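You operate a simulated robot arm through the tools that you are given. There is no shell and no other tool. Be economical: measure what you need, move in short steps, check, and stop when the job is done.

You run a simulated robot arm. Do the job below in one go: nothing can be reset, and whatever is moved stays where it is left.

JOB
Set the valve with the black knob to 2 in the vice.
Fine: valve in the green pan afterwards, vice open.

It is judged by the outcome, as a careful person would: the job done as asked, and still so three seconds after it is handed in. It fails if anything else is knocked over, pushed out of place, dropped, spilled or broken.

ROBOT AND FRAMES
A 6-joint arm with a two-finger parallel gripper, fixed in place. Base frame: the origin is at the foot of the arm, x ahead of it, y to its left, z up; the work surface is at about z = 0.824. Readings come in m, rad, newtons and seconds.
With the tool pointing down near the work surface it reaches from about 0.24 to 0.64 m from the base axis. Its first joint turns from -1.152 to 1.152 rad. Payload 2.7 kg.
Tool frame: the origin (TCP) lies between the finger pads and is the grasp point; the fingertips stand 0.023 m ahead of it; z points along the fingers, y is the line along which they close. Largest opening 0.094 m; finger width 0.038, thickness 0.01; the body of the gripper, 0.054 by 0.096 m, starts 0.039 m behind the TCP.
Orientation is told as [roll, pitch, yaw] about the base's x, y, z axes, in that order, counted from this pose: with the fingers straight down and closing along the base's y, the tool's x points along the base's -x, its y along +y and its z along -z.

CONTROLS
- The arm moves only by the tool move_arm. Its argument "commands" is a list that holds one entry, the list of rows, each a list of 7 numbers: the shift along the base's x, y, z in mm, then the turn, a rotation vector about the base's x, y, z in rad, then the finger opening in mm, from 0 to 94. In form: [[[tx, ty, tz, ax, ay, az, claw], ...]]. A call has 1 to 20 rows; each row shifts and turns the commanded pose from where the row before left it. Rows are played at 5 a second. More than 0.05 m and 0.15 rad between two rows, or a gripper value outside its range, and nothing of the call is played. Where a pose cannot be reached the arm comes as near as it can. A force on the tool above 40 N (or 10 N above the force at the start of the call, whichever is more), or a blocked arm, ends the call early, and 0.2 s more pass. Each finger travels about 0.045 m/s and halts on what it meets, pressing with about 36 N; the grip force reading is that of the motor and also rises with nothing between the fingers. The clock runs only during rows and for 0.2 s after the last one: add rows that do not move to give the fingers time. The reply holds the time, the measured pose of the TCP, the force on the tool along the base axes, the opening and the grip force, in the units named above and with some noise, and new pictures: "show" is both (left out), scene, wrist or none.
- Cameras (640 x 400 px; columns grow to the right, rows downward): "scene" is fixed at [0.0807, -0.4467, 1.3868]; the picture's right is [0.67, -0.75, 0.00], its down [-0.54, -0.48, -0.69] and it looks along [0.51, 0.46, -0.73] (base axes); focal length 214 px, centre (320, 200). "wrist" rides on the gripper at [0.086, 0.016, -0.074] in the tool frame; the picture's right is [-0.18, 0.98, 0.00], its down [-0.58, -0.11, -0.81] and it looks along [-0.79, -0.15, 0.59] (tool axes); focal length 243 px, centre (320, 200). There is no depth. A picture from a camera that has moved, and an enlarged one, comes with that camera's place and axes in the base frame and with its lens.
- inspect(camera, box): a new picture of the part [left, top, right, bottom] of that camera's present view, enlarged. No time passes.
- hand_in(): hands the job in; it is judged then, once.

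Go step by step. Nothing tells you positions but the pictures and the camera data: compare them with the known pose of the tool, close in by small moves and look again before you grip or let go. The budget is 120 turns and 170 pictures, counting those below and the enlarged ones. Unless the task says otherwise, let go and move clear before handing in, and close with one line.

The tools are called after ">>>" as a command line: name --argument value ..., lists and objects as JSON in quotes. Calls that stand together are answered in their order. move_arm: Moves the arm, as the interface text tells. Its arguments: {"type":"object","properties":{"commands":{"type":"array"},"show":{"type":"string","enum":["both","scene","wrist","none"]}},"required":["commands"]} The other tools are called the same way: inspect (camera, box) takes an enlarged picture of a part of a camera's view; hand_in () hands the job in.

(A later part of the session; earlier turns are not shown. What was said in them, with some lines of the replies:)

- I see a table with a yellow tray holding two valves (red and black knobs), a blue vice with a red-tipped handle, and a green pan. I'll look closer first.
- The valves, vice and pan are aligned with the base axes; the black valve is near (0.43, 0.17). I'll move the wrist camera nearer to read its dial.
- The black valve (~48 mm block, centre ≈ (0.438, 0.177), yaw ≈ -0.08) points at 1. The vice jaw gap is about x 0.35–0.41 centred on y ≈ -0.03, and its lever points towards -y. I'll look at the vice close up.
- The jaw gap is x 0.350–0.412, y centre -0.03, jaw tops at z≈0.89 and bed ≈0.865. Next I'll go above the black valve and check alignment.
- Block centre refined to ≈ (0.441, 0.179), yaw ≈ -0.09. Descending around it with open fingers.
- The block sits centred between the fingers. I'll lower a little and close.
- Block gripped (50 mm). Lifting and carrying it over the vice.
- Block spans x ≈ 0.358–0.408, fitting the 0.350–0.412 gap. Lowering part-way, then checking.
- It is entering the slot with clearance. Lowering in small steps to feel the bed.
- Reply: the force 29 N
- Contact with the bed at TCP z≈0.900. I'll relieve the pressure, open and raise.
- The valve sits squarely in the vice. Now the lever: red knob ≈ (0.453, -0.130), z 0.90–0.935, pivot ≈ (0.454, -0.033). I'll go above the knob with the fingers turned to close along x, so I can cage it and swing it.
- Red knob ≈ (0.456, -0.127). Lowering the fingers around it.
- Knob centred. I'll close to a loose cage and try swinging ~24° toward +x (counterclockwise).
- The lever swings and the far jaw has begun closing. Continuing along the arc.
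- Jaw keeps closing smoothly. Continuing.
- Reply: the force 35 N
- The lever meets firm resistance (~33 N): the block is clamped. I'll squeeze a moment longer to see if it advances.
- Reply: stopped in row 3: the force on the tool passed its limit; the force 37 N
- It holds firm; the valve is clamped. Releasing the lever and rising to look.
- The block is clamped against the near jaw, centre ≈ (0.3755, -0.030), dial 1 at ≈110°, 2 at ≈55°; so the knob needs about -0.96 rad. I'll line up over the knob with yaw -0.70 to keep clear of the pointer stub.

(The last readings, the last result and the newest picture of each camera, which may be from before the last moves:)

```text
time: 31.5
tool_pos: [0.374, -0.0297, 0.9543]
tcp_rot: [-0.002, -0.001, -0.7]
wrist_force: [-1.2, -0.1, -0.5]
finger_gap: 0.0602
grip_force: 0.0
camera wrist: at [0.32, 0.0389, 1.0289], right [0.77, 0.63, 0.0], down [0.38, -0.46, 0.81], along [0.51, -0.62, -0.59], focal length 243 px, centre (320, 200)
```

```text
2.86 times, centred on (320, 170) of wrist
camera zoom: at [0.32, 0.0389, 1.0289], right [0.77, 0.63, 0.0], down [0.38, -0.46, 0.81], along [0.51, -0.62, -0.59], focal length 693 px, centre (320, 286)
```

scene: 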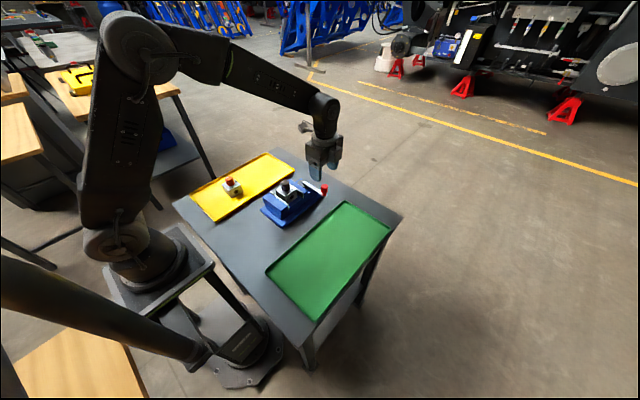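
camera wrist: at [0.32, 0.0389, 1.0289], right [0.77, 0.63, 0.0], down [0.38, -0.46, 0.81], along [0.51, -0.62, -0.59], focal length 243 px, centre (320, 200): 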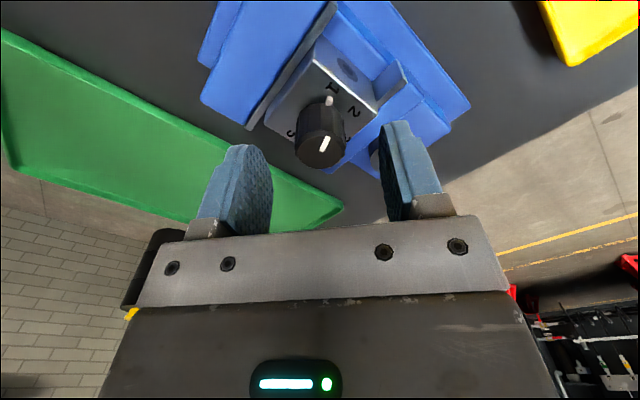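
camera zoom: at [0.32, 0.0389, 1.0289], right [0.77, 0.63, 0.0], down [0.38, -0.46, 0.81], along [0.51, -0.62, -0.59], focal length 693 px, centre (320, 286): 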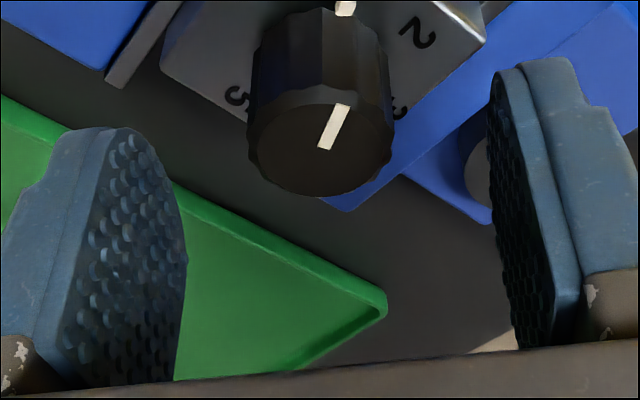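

Knob is centred. Lowering and gripping it gently.

>>> move_arm --commands '[[[0, 0, -12, 0, 0, 0, 60], [0, 0, -10, 0, 0, 0, 60], [0, 0, 0, 0, 0, 0, 40], [0, 0, 0, 0, 0, 0, 20], [0, 0, 0, 0, 0, 0, 10], [0, 0, 0, 0, 0, 0, 10], [0, 0, 0, 0, 0, 0, 10]]]' --show "wrist"

>>> inspect --camera "wrist" --box '[220, 100, 420, 240]'

```text
time: 33.1
tool_pos: [0.3745, -0.0289, 0.9335]
tcp_rot: [-0.002, 0.0, -0.702]
wrist_force: [-5.4, -9.4, 0.0]
finger_gap: 0.0261
grip_force: 36.1
camera wrist: at [0.3197, 0.0394, 1.0075], right [0.77, 0.63, 0.0], down [0.38, -0.46, 0.81], along [0.51, -0.62, -0.59], focal length 243 px, centre (320, 200)
```

wrist: 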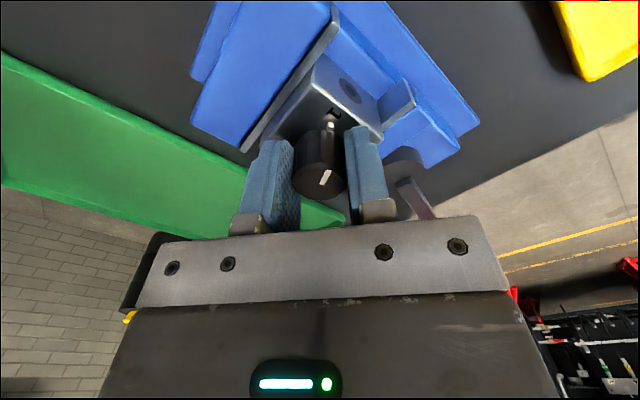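

```text
2.86 times, centred on (320, 170) of wrist
camera zoom: at [0.3197, 0.0394, 1.0075], right [0.77, 0.63, 0.0], down [0.38, -0.46, 0.81], along [0.51, -0.62, -0.59], focal length 693 px, centre (320, 286)
```

zoom: 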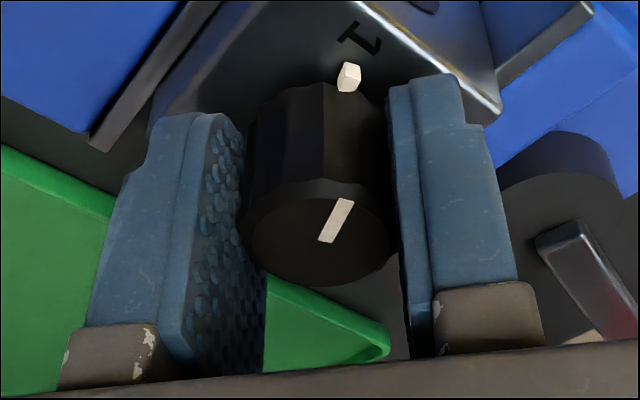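

Knob gripped. Rotating by -0.96 rad (toward 2).

>>> move_arm --commands '[[[-0.5, -0.8, 0, 0, 0, -0.12, 10], [0, 0, 0, 0, 0, -0.12, 10], [0, 0, 0, 0, 0, -0.12, 10], [0, 0, 0, 0, 0, -0.12, 10], [0, 0, 0, 0, 0, -0.12, 10], [0, 0, 0, 0, 0, -0.12, 10], [0, 0, 0, 0, 0, -0.12, 10], [0, 0, 0, 0, 0, -0.12, 10], [0, 0, 0, 0, 0, 0, 10]]]' --show "wrist"

>>> inspect --camera "wrist" --box '[220, 60, 420, 220]'

```text
time: 35.1
tool_pos: [0.3747, -0.0289, 0.9312]
tcp_rot: [0.0, -0.001, -1.663]
wrist_force: [-5.9, 14.7, 25.0]
finger_gap: 0.0262
grip_force: 35.5
camera wrist: at [0.4, 0.0551, 1.0063], right [0.96, -0.27, 0.0], down [-0.16, -0.57, 0.81], along [-0.22, -0.78, -0.59], focal length 243 px, centre (320, 200)
```

wrist: 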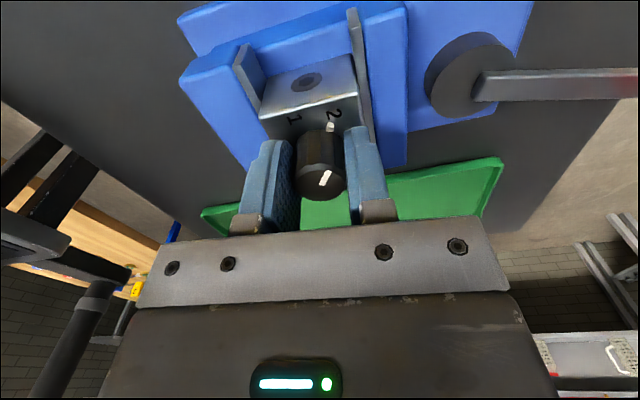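

```text
2.50 times, centred on (320, 140) of wrist
camera zoom: at [0.4, 0.0551, 1.0063], right [0.96, -0.27, 0.0], down [-0.16, -0.57, 0.81], along [-0.22, -0.78, -0.59], focal length 606 px, centre (320, 350)
```

zoom: 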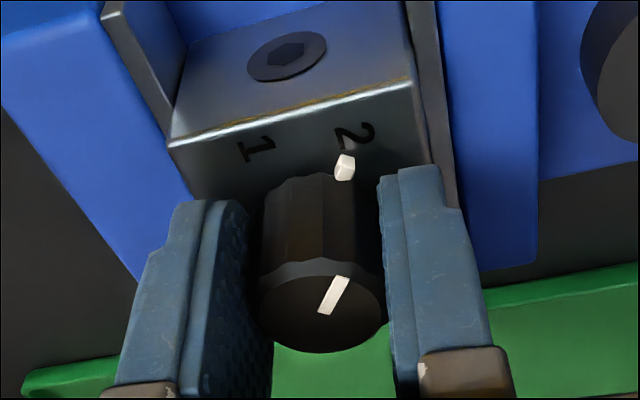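

The pointer now appears at 2. Releasing and rising to verify.

>>> move_arm --commands '[[[0, 0, 0, 0, 0, 0, 30], [0, 0, 0, 0, 0, 0, 50], [0, 0, 0, 0, 0, 0, 60], [0, 0, 10, 0, 0, 0, 60], [0, 0, 20, 0, 0, 0, 60], [0, 0, 30, 0, 0, 0, 60], [0, 0, 20, 0, 0, 0.14, 60], [0, 0, 0, 0, 0, 0.14, 60], [0, 0, 0, 0, 0, 0.14, 60], [0, 0, 0, 0, 0, 0.14, 60], [0, 0, 0, 0, 0, 0.14, 60], [0, 0, 0, 0, 0, 0.14, 60], [0, 0, 0, 0, 0, 0.14, 60], [0, 0, 0, 0, 0, 0.14, 60], [0, 0, 0, 0, 0, 0.14, 60], [0, 0, 0, 0, 0, 0.14, 60], [0, 0, 0, 0, 0, 0.14, 60], [0, 0, 0, 0, 0, 0.12, 60], [0, 0, 0, 0, 0, 0, 60]]]' --show "none"

>>> inspect --camera "wrist" --box '[250, 20, 420, 170]'

>>> inspect --camera "scene" --box '[265, 150, 345, 220]'

```text
time: 39.1
tool_pos: [0.3755, -0.0291, 1.0117]
tcp_rot: [-0.001, 0.0, 0.001]
wrist_force: [0.9, -0.9, 0.3]
finger_gap: 0.0602
grip_force: 0.0
```

```text
2.67 times, centred on (335, 95) of wrist
camera zoom: at [0.2888, -0.0135, 1.0858], right [0.18, 0.98, 0.0], down [0.58, -0.11, 0.81], along [0.79, -0.15, -0.59], focal length 647 px, centre (280, 480)
```

zoom: 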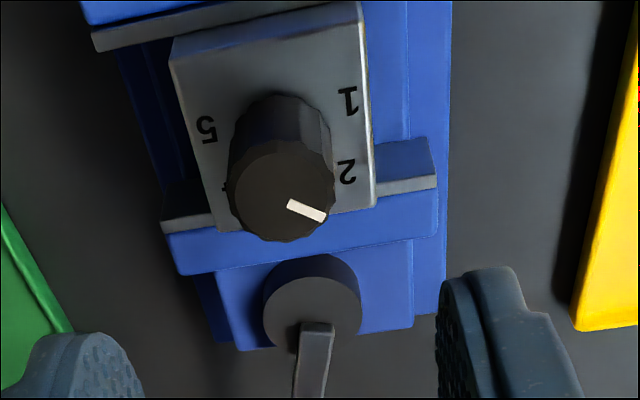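

```text
5.71 times, centred on (305, 185) of scene
camera zoom: at [0.0807, -0.4467, 1.3868], right [0.67, -0.75, 0.0], down [-0.54, -0.48, -0.69], along [0.51, 0.46, -0.73], focal length 1226 px, centre (406, 286)
```

zoom: 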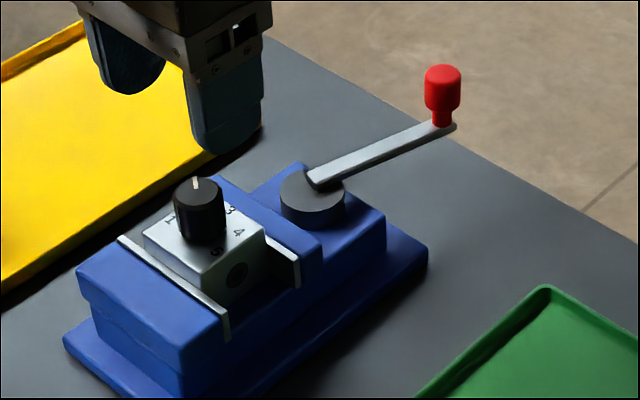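

The pointer is at ≈55°, squarely on 2. Now I'll return to the lever knob (≈ (0.549, -0.050)) to open the vice.

>>> move_arm --commands '[[[44, -5, 0, 0, 0, -0.04, 60], [44, -5, 0, 0, 0, -0.04, 60], [44, -5, 0, 0, 0, -0.04, 60], [41, -6, 0, 0, 0, -0.04, 60], [0, 0, -20, 0, 0, 0, 60], [0, 0, 0, 0, 0, 0, 60]]]' --show "wrist"

>>> inspect --camera "scene" --box '[285, 130, 365, 210]'

```text
time: 40.5
tool_pos: [0.5503, -0.0525, 0.9922]
tcp_rot: [-0.002, 0.002, -0.163]
wrist_force: [0.9, -0.5, 0.1]
finger_gap: 0.0601
grip_force: 0.0
camera wrist: at [0.4689, -0.0223, 1.0657], right [0.34, 0.94, 0.0], down [0.56, -0.2, 0.81], along [0.76, -0.27, -0.59], focal length 243 px, centre (320, 200)
```

wrist: 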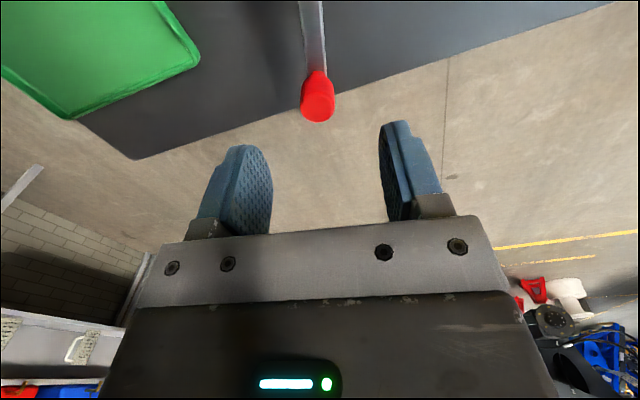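

```text
5.00 times, centred on (325, 170) of scene
camera zoom: at [0.0807, -0.4467, 1.3868], right [0.67, -0.75, 0.0], down [-0.54, -0.48, -0.69], along [0.51, 0.46, -0.73], focal length 1072 px, centre (295, 350)
```

zoom: 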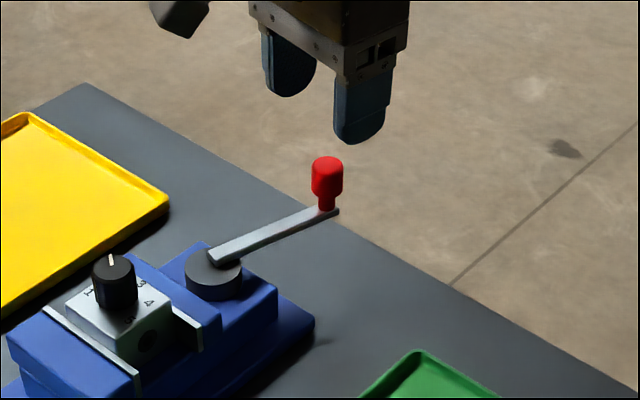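

>>> move_arm --commands '[[[-3, 1, -25, 0, 0, 0, 60], [0, 0, -25, 0, 0, 0, 60], [0, 0, -12, 0, 0, 0, 60], [0, 0, -8, 0, 0, 0, 60], [0, 0, 0, 0, 0, 0, 40], [0, 0, 0, 0, 0, 0, 26], [0, 0, 0, 0, 0, 0, 26]]]' --show "wrist"

```text
time: 42.1
tool_pos: [0.5466, -0.0511, 0.9194]
tcp_rot: [-0.001, 0.003, -0.161]
wrist_force: [0.1, -4.7, -2.3]
finger_gap: 0.0282
grip_force: 3.2
camera wrist: at [0.4636, -0.0209, 0.9954], right [0.34, 0.94, 0.0], down [0.56, -0.2, 0.81], along [0.76, -0.28, -0.59], focal length 243 px, centre (320, 200)
```

wrist: 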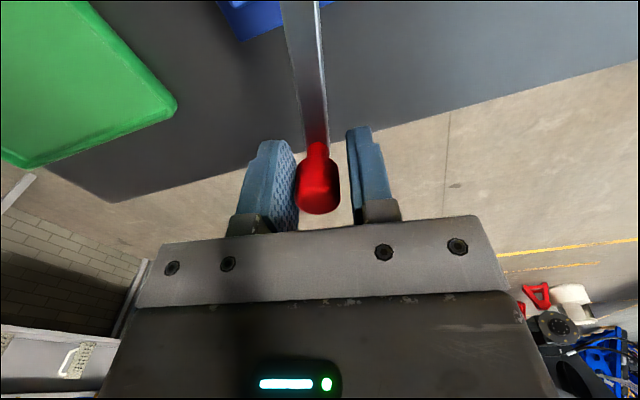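

Caged. Swinging the lever back clockwise.

>>> move_arm --commands '[[[-2.5, -9.5, 0, 0, 0, -0.105, 26], [-3.5, -9.2, 0, 0, 0, -0.105, 26], [-4.5, -8.8, 0, 0, 0, -0.105, 26], [-5.4, -8.3, 0, 0, 0, -0.105, 26], [0, 0, 0, 0, 0, 0, 26]]]' --show "wrist"

>>> inspect --camera "scene" --box '[265, 150, 345, 220]'

```text
time: 43.3
tool_pos: [0.5273, -0.0856, 0.9213]
tcp_rot: [-0.002, 0.0, -0.583]
wrist_force: [1.5, 2.7, -1.7]
finger_gap: 0.0278
grip_force: 2.3
camera wrist: at [0.4659, -0.0245, 0.9963], right [0.7, 0.72, 0.0], down [0.43, -0.41, 0.81], along [0.58, -0.56, -0.59], focal length 243 px, centre (320, 200)
```

wrist: 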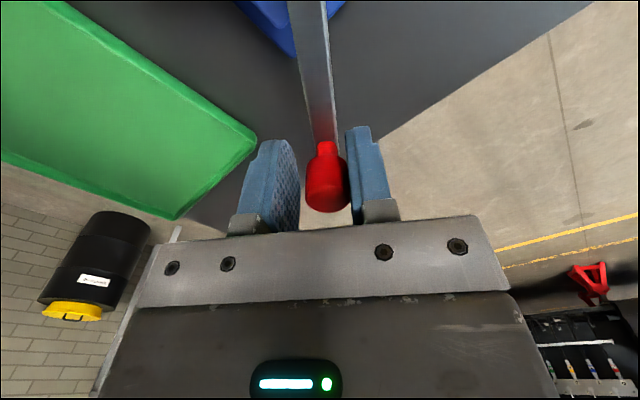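

```text
5.71 times, centred on (305, 185) of scene
camera zoom: at [0.0808, -0.4467, 1.3868], right [0.67, -0.75, 0.0], down [-0.54, -0.48, -0.69], along [0.51, 0.46, -0.73], focal length 1226 px, centre (406, 286)
```

zoom: 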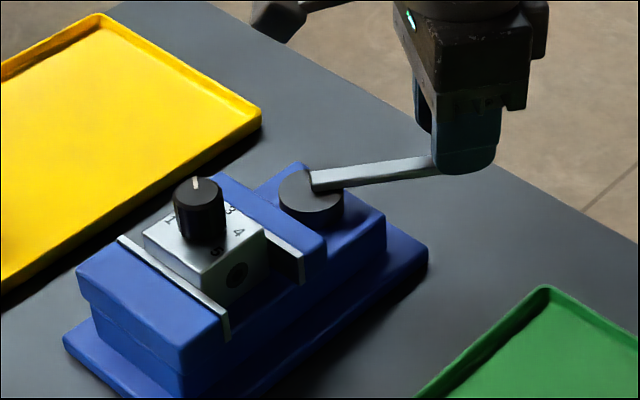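

Jaw is opening. Completing the swing to the original open position.

>>> move_arm --commands '[[[-5.7, -8.2, 0, 0, 0, -0.105, 26], [-6.5, -7.5, 0, 0, 0, -0.105, 26], [-7.4, -6.6, 0, 0, 0, -0.105, 26], [-8.3, -5.4, 0, 0, 0, -0.105, 26], [-8.8, -4.5, 0, 0, 0, -0.105, 26], [-9.2, -3.5, 0, 0, 0, -0.105, 26], [-9.5, -2.5, 0, 0, 0, -0.105, 26], [-9.7, -1.6, 0, 0, 0, -0.105, 26], [-7, -0.5, 0, 0, 0, -0.08, 26], [0, 0, 0, 0, 0, 0, 26]]]' --show "wrist"

>>> inspect --camera "scene" --box '[265, 150, 345, 220]'

```text
time: 45.5
tool_pos: [0.4563, -0.1257, 0.9212]
tcp_rot: [0.001, -0.001, -1.504]
wrist_force: [3.2, 1.2, 1.1]
finger_gap: 0.0277
grip_force: 2.1
camera wrist: at [0.4678, -0.0387, 0.9965], right [0.99, -0.12, 0.0], down [-0.07, -0.59, 0.81], along [-0.1, -0.8, -0.59], focal length 243 px, centre (320, 200)
```

wrist: 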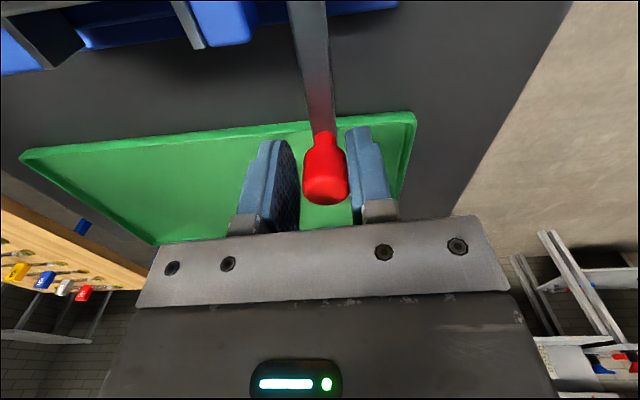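

```text
5.71 times, centred on (305, 185) of scene
camera zoom: at [0.0808, -0.4467, 1.3868], right [0.67, -0.75, 0.0], down [-0.54, -0.48, -0.69], along [0.51, 0.46, -0.73], focal length 1226 px, centre (406, 286)
```

zoom: 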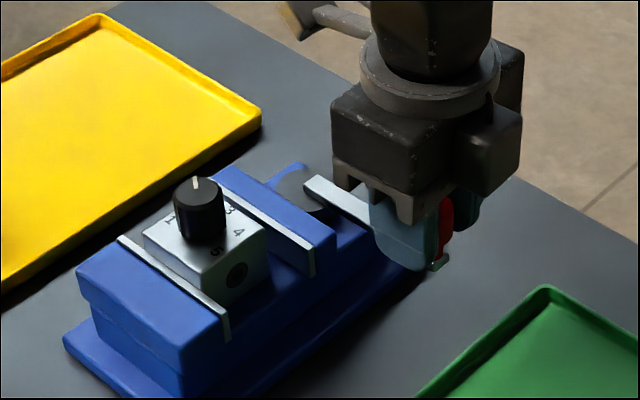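

The vice is open again. Releasing the lever and moving back above the valve.

>>> move_arm --commands '[[[0, 0, 0, 0, 0, 0, 50], [0, 0, 0, 0, 0, 0, 60], [0, 0, 25, 0, 0, 0, 60], [0, 0, 30, 0, 0, 0, 60], [0, 0, 35, 0, 0, 0, 60], [-8, 8, 0, 0, 0, 0.137, 70], [-8, 9, 0, 0, 0, 0.137, 80], [-8, 9, 0, 0, 0, 0.137, 94], [-7, 9, 0, 0, 0, 0.137, 94], [-7, 9, 0, 0, 0, 0.137, 94], [-7, 9, 0, 0, 0, 0.137, 94], [-7, 9, 0, 0, 0, 0.137, 94], [-7, 9, 0, 0, 0, 0.137, 94], [-7, 9, 0, 0, 0, 0.137, 94], [-7, 8, 0, 0, 0, 0.137, 94], [-7, 8, 0, 0, 0, 0.137, 94], [0, 0, 0, 0, 0, 0, 94]]]' --show "wrist"

>>> inspect --camera "wrist" --box '[220, 0, 420, 160]'

>>> inspect --camera "scene" --box '[245, 150, 405, 330]'

```text
time: 49.1
tool_pos: [0.377, -0.0281, 1.0105]
tcp_rot: [-0.002, 0.001, 0.007]
wrist_force: [-0.2, 0.6, -0.1]
finger_gap: 0.0941
grip_force: 0.0
camera wrist: at [0.291, -0.0129, 1.086], right [0.18, 0.98, 0.0], down [0.58, -0.1, 0.81], along [0.79, -0.14, -0.59], focal length 243 px, centre (320, 200)
```

wrist: 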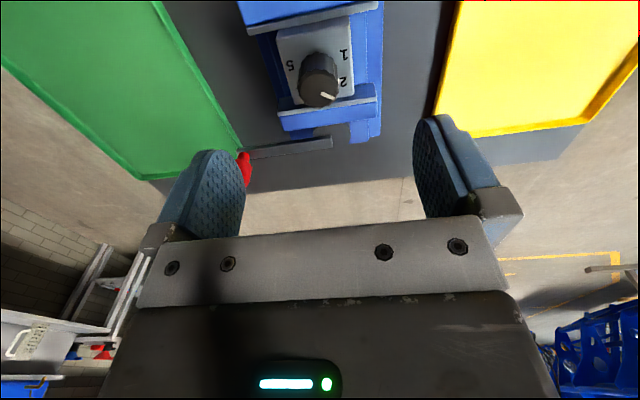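

```text
2.50 times, centred on (320, 80) of wrist
camera zoom: at [0.291, -0.0129, 1.086], right [0.18, 0.98, 0.0], down [0.58, -0.1, 0.81], along [0.79, -0.14, -0.59], focal length 606 px, centre (320, 500)
```

zoom: 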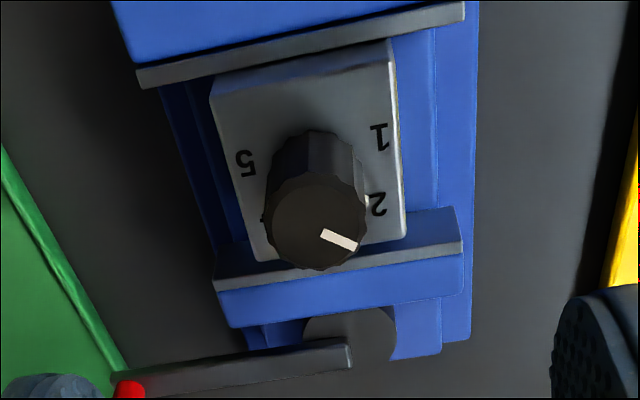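

```text
2.22 times, centred on (325, 240) of scene
camera zoom: at [0.0807, -0.4467, 1.3868], right [0.67, -0.75, 0.0], down [-0.54, -0.48, -0.69], along [0.51, 0.46, -0.73], focal length 477 px, centre (309, 111)
```

zoom: 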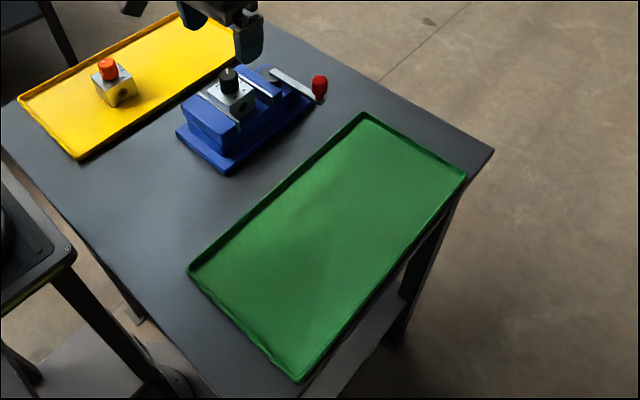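

Pointer still at 2. Gripping the valve block again, same height as when I set it down.

>>> move_arm --commands '[[[-1, -1.5, -25, 0, 0, -0.006, 94], [0, 0, -25, 0, 0, 0, 94], [0, 0, -25, 0, 0, 0, 94], [0, 0, -20, 0, 0, 0, 94], [0, 0, -14, 0, 0, 0, 94], [0, 0, 0, 0, 0, 0, 94], [0, 0, 0, 0, 0, 0, 94]]]' --show "wrist"

>>> inspect --camera "scene" --box '[265, 150, 345, 220]'

```text
time: 50.7
tool_pos: [0.3752, -0.0318, 0.9017]
tcp_rot: [-0.004, 0.0, -0.002]
wrist_force: [0.9, 0.7, 0.4]
finger_gap: 0.0939
grip_force: 0.1
camera wrist: at [0.2888, -0.0155, 0.9769], right [0.18, 0.98, 0.0], down [0.58, -0.11, 0.81], along [0.79, -0.15, -0.59], focal length 243 px, centre (320, 200)
```

wrist: 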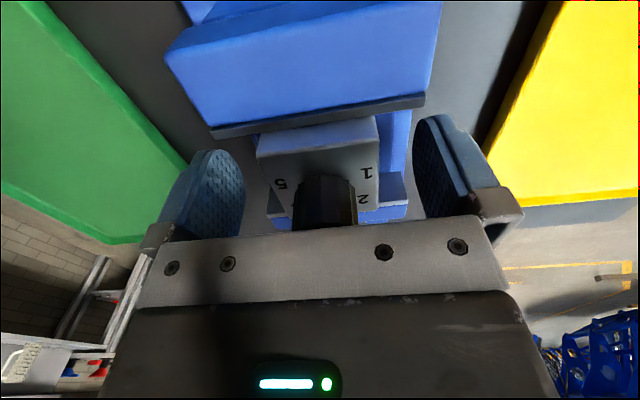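

```text
5.71 times, centred on (305, 185) of scene
camera zoom: at [0.0807, -0.4467, 1.3868], right [0.67, -0.75, 0.0], down [-0.54, -0.48, -0.69], along [0.51, 0.46, -0.73], focal length 1226 px, centre (406, 286)
```

zoom: 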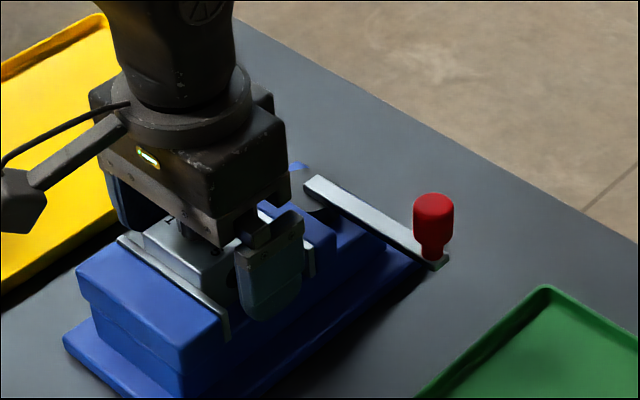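

Well placed; closing and lifting, with a slight shift away from the near jaw.

>>> move_arm --commands '[[[0, 0, 0, 0, 0, 0, 65], [0, 0, 0, 0, 0, 0, 40], [0, 0, 0, 0, 0, 0, 30], [0, 0, 0, 0, 0, 0, 30], [0, 0, 0, 0, 0, 0, 30], [0, 0, 0, 0, 0, 0, 30], [2, 0, 3, 0, 0, 0, 30], [2, 0, 10, 0, 0, 0, 30], [0, 0, 25, 0, 0, 0, 30], [0, 0, 35, 0, 0, 0, 30], [0, 0, 25, 0, 0, 0, 30], [0, 0, 0, 0, 0, 0, 30]]]' --show "wrist"

>>> inspect --camera "scene" --box '[245, 130, 345, 220]'

```text
time: 53.3
tool_pos: [0.3794, -0.0291, 1.0021]
tcp_rot: [-0.001, 0.0, -0.001]
wrist_force: [0.0, 0.5, -3.8]
finger_gap: 0.0498
grip_force: 36.1
camera wrist: at [0.2937, -0.0136, 1.0768], right [0.18, 0.98, 0.0], down [0.58, -0.11, 0.81], along [0.79, -0.15, -0.59], focal length 243 px, centre (320, 200)
```

wrist: 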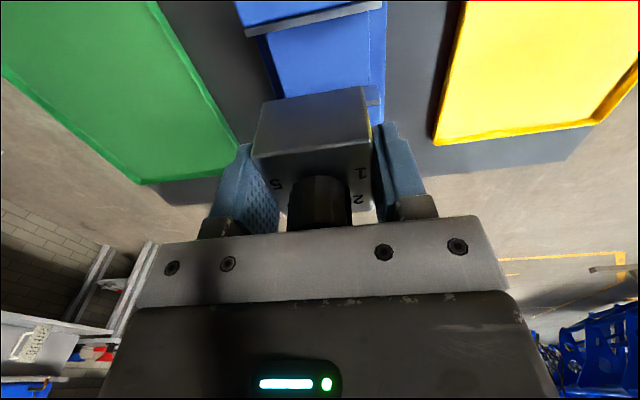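

```text
4.44 times, centred on (295, 175) of scene
camera zoom: at [0.0808, -0.4467, 1.3868], right [0.67, -0.75, 0.0], down [-0.54, -0.48, -0.69], along [0.51, 0.46, -0.73], focal length 953 px, centre (431, 311)
```

zoom: 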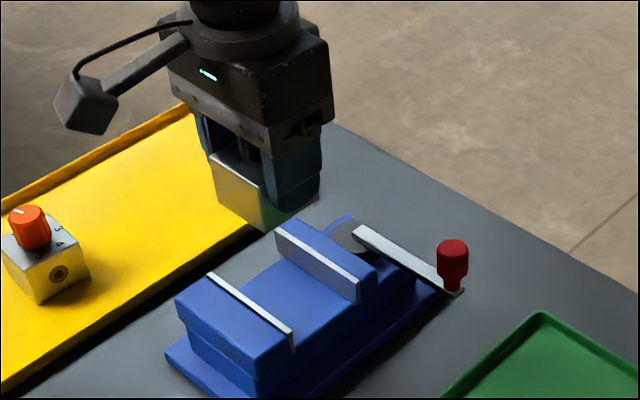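

Lifted cleanly. Carrying to the green pan around (0.36, -0.25).

>>> move_arm --commands '[[[-4, -37, 0, 0, 0, 0, 30], [-3, -37, 0, 0, 0, 0, 30], [-3, -37, 0, 0, 0, 0, 30], [-3, -37, 0, 0, 0, 0, 30], [-3, -37, 0, 0, 0, 0, 30], [-3, -36, 0, 0, 0, 0, 30], [0, 0, -30, 0, 0, 0, 30], [0, 0, -35, 0, 0, 0, 30], [0, 0, -30, 0, 0, 0, 30], [0, 0, -20, 0, 0, 0, 30], [0, 0, -10, 0, 0, 0, 30], [0, 0, 0, 0, 0, 0, 30]]]' --show "both"

>>> inspect --camera "scene" --box '[245, 170, 405, 330]'

```text
time: 55.9
tool_pos: [0.3596, -0.2522, 0.8748]
tcp_rot: [-0.002, 0.0, 0.0]
wrist_force: [0.7, 0.8, -3.0]
finger_gap: 0.05
grip_force: 36.0
camera wrist: at [0.2748, -0.2363, 0.9503], right [0.18, 0.98, 0.0], down [0.58, -0.11, 0.81], along [0.79, -0.15, -0.59], focal length 243 px, centre (320, 200)
```

scene: 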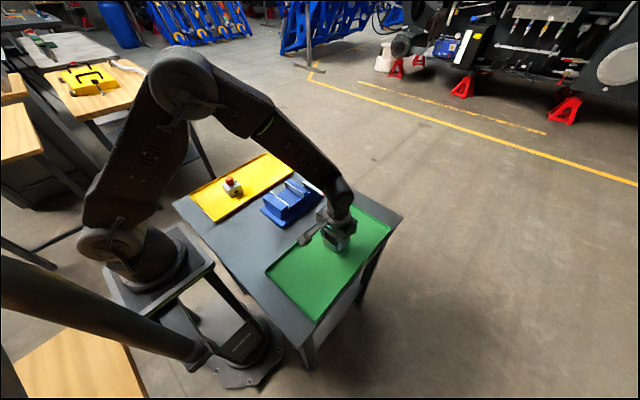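
wrist: 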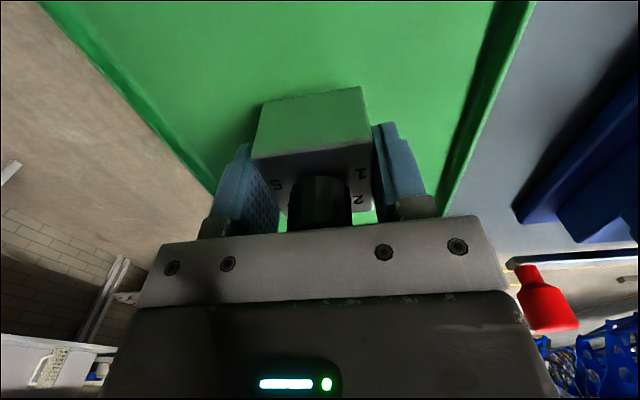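

```text
2.50 times, centred on (325, 250) of scene
camera zoom: at [0.0808, -0.4468, 1.3868], right [0.67, -0.75, 0.0], down [-0.54, -0.48, -0.69], along [0.51, 0.46, -0.73], focal length 536 px, centre (308, 75)
```

zoom: 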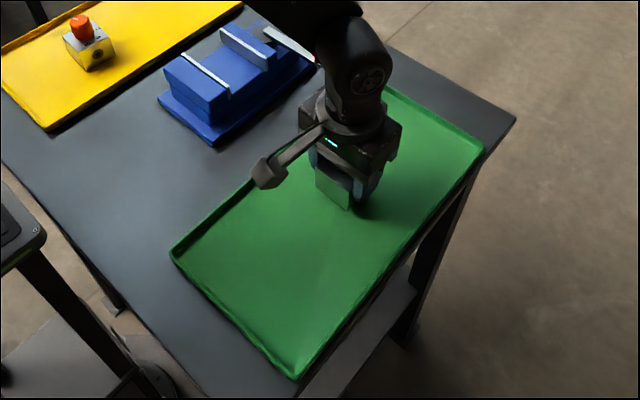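

Inside the pan with room on all sides and clear of the lever. Lowering in small steps to contact.

>>> move_arm --commands '[[[0, 0, -4, 0, 0, 0, 30], [0, 0, -2, 0, 0, 0, 30], [0, 0, -1.5, 0, 0, 0, 30], [0, 0, -1.5, 0, 0, 0, 30], [0, 0, 0, 0, 0, 0, 30]]]' --show "none"

```text
time: 57.1
tool_pos: [0.3611, -0.2513, 0.8656]
tcp_rot: [-0.002, 0.002, -0.001]
wrist_force: [0.9, 0.3, -2.5]
finger_gap: 0.05
grip_force: 36.5
```

>>> move_arm --commands '[[[0, 0, -1, 0, 0, 0, 30], [0, 0, -1, 0, 0, 0, 30], [0, 0, -1, 0, 0, 0, 30], [0, 0, 0, 0, 0, 0, 30]]]' --show "none"

```text
time: 58.1
tool_pos: [0.361, -0.252, 0.8634]
tcp_rot: [-0.002, 0.0, 0.001]
wrist_force: [-0.2, -0.7, -3.5]
finger_gap: 0.0497
grip_force: 35.8
```

>>> move_arm --commands '[[[0, 0, -1, 0, 0, 0, 30], [0, 0, -1, 0, 0, 0, 30], [0, 0, 0, 0, 0, 0, 30]]]' --show "none"

>>> inspect --camera "wrist" --box '[220, 50, 420, 220]'

```text
time: 58.9
tool_pos: [0.3604, -0.2515, 0.8621]
tcp_rot: [-0.001, 0.0, 0.0]
wrist_force: [-2.2, 1.4, 5.9]
finger_gap: 0.0497
grip_force: 36.0
```

```text
2.35 times, centred on (320, 135) of wrist
camera zoom: at [0.276, -0.2358, 0.9365], right [0.18, 0.98, 0.0], down [0.58, -0.11, 0.81], along [0.79, -0.15, -0.59], focal length 571 px, centre (320, 353)
```

zoom: 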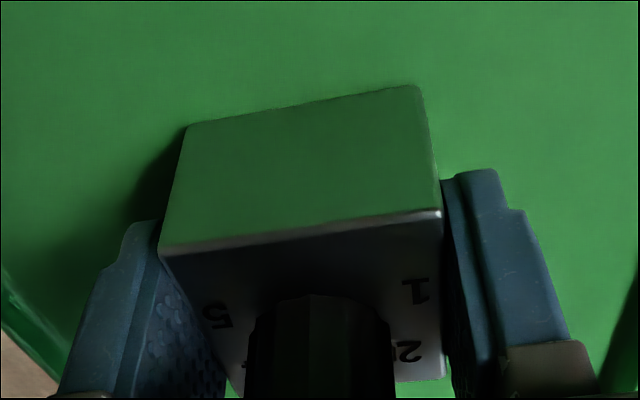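

Contact with the pan floor (force now upward). Opening and rising clear.

>>> move_arm --commands '[[[0, 0, 0, 0, 0, 0, 55], [0, 0, 0, 0, 0, 0, 70], [0, 0, 0, 0, 0, 0, 80], [0, 0, 0, 0, 0, 0, 80], [0, 0, 15, 0, 0, 0, 80], [0, 0, 30, 0, 0, 0, 80], [0, 0, 40, 0, 0, 0, 80], [0, 0, 40, 0, 0, 0, 80], [-15, 0, 30, 0, 0, 0, 80], [-15, 0, 0, 0, 0, 0, 80], [0, 0, 0, 0, 0, 0, 80]]]' --show "both"

>>> inspect --camera "wrist" --box '[260, 20, 400, 150]'

>>> inspect --camera "scene" --box '[205, 150, 405, 300]'

```text
time: 61.3
tool_pos: [0.3316, -0.2541, 1.0168]
tcp_rot: [-0.002, 0.0, -0.001]
wrist_force: [0.5, 0.3, 1.1]
finger_gap: 0.0802
grip_force: 0.1
camera wrist: at [0.2462, -0.2373, 1.0922], right [0.19, 0.98, 0.0], down [0.58, -0.11, 0.81], along [0.79, -0.15, -0.59], focal length 243 px, centre (320, 200)
```

scene: 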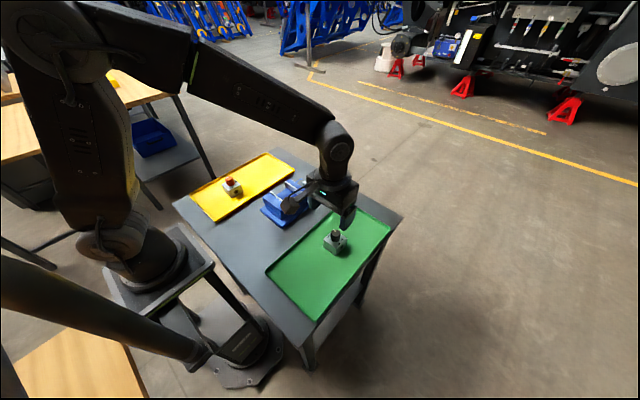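
wrist: 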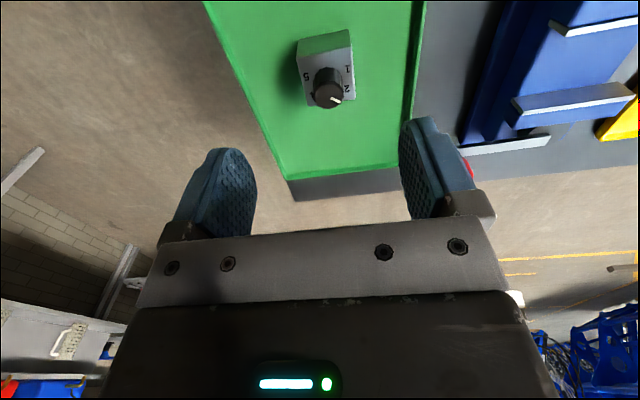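

```text
3.08 times, centred on (330, 85) of wrist
camera zoom: at [0.2462, -0.2373, 1.0922], right [0.19, 0.98, 0.0], down [0.58, -0.11, 0.81], along [0.79, -0.15, -0.59], focal length 746 px, centre (289, 554)
```

zoom: 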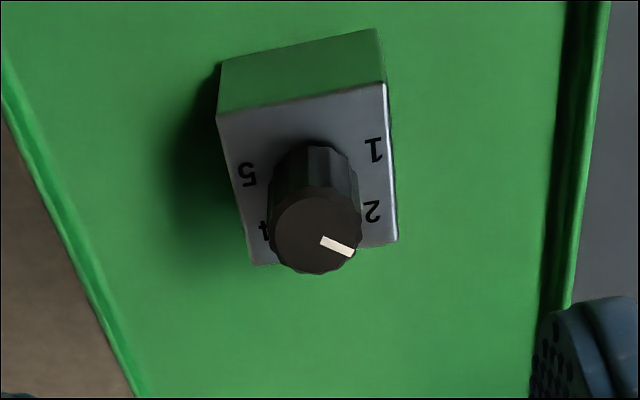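

```text
2.67 times, centred on (305, 225) of scene
camera zoom: at [0.0807, -0.4467, 1.3868], right [0.67, -0.75, 0.0], down [-0.54, -0.48, -0.69], along [0.51, 0.46, -0.73], focal length 572 px, centre (360, 133)
```

zoom: 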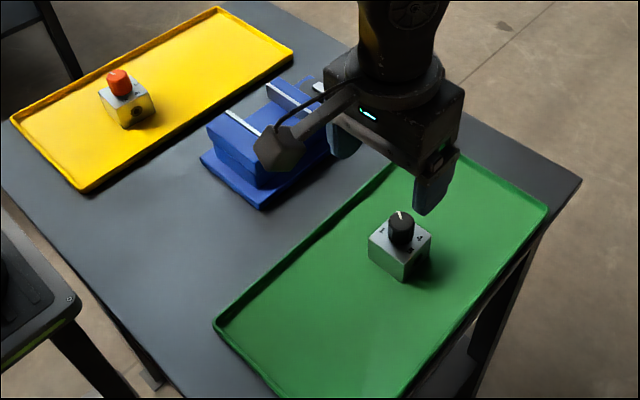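

The valve stands upright in the green pan with its pointer on 2. The vice is open and empty, the red valve has not moved, and the arm is clear, so I'm handing in.

>>> hand_in

```text
The job is handed in.
```

The black-knob valve was clamped in the vice, set to 2 and placed in the green pan, and the vice is open.
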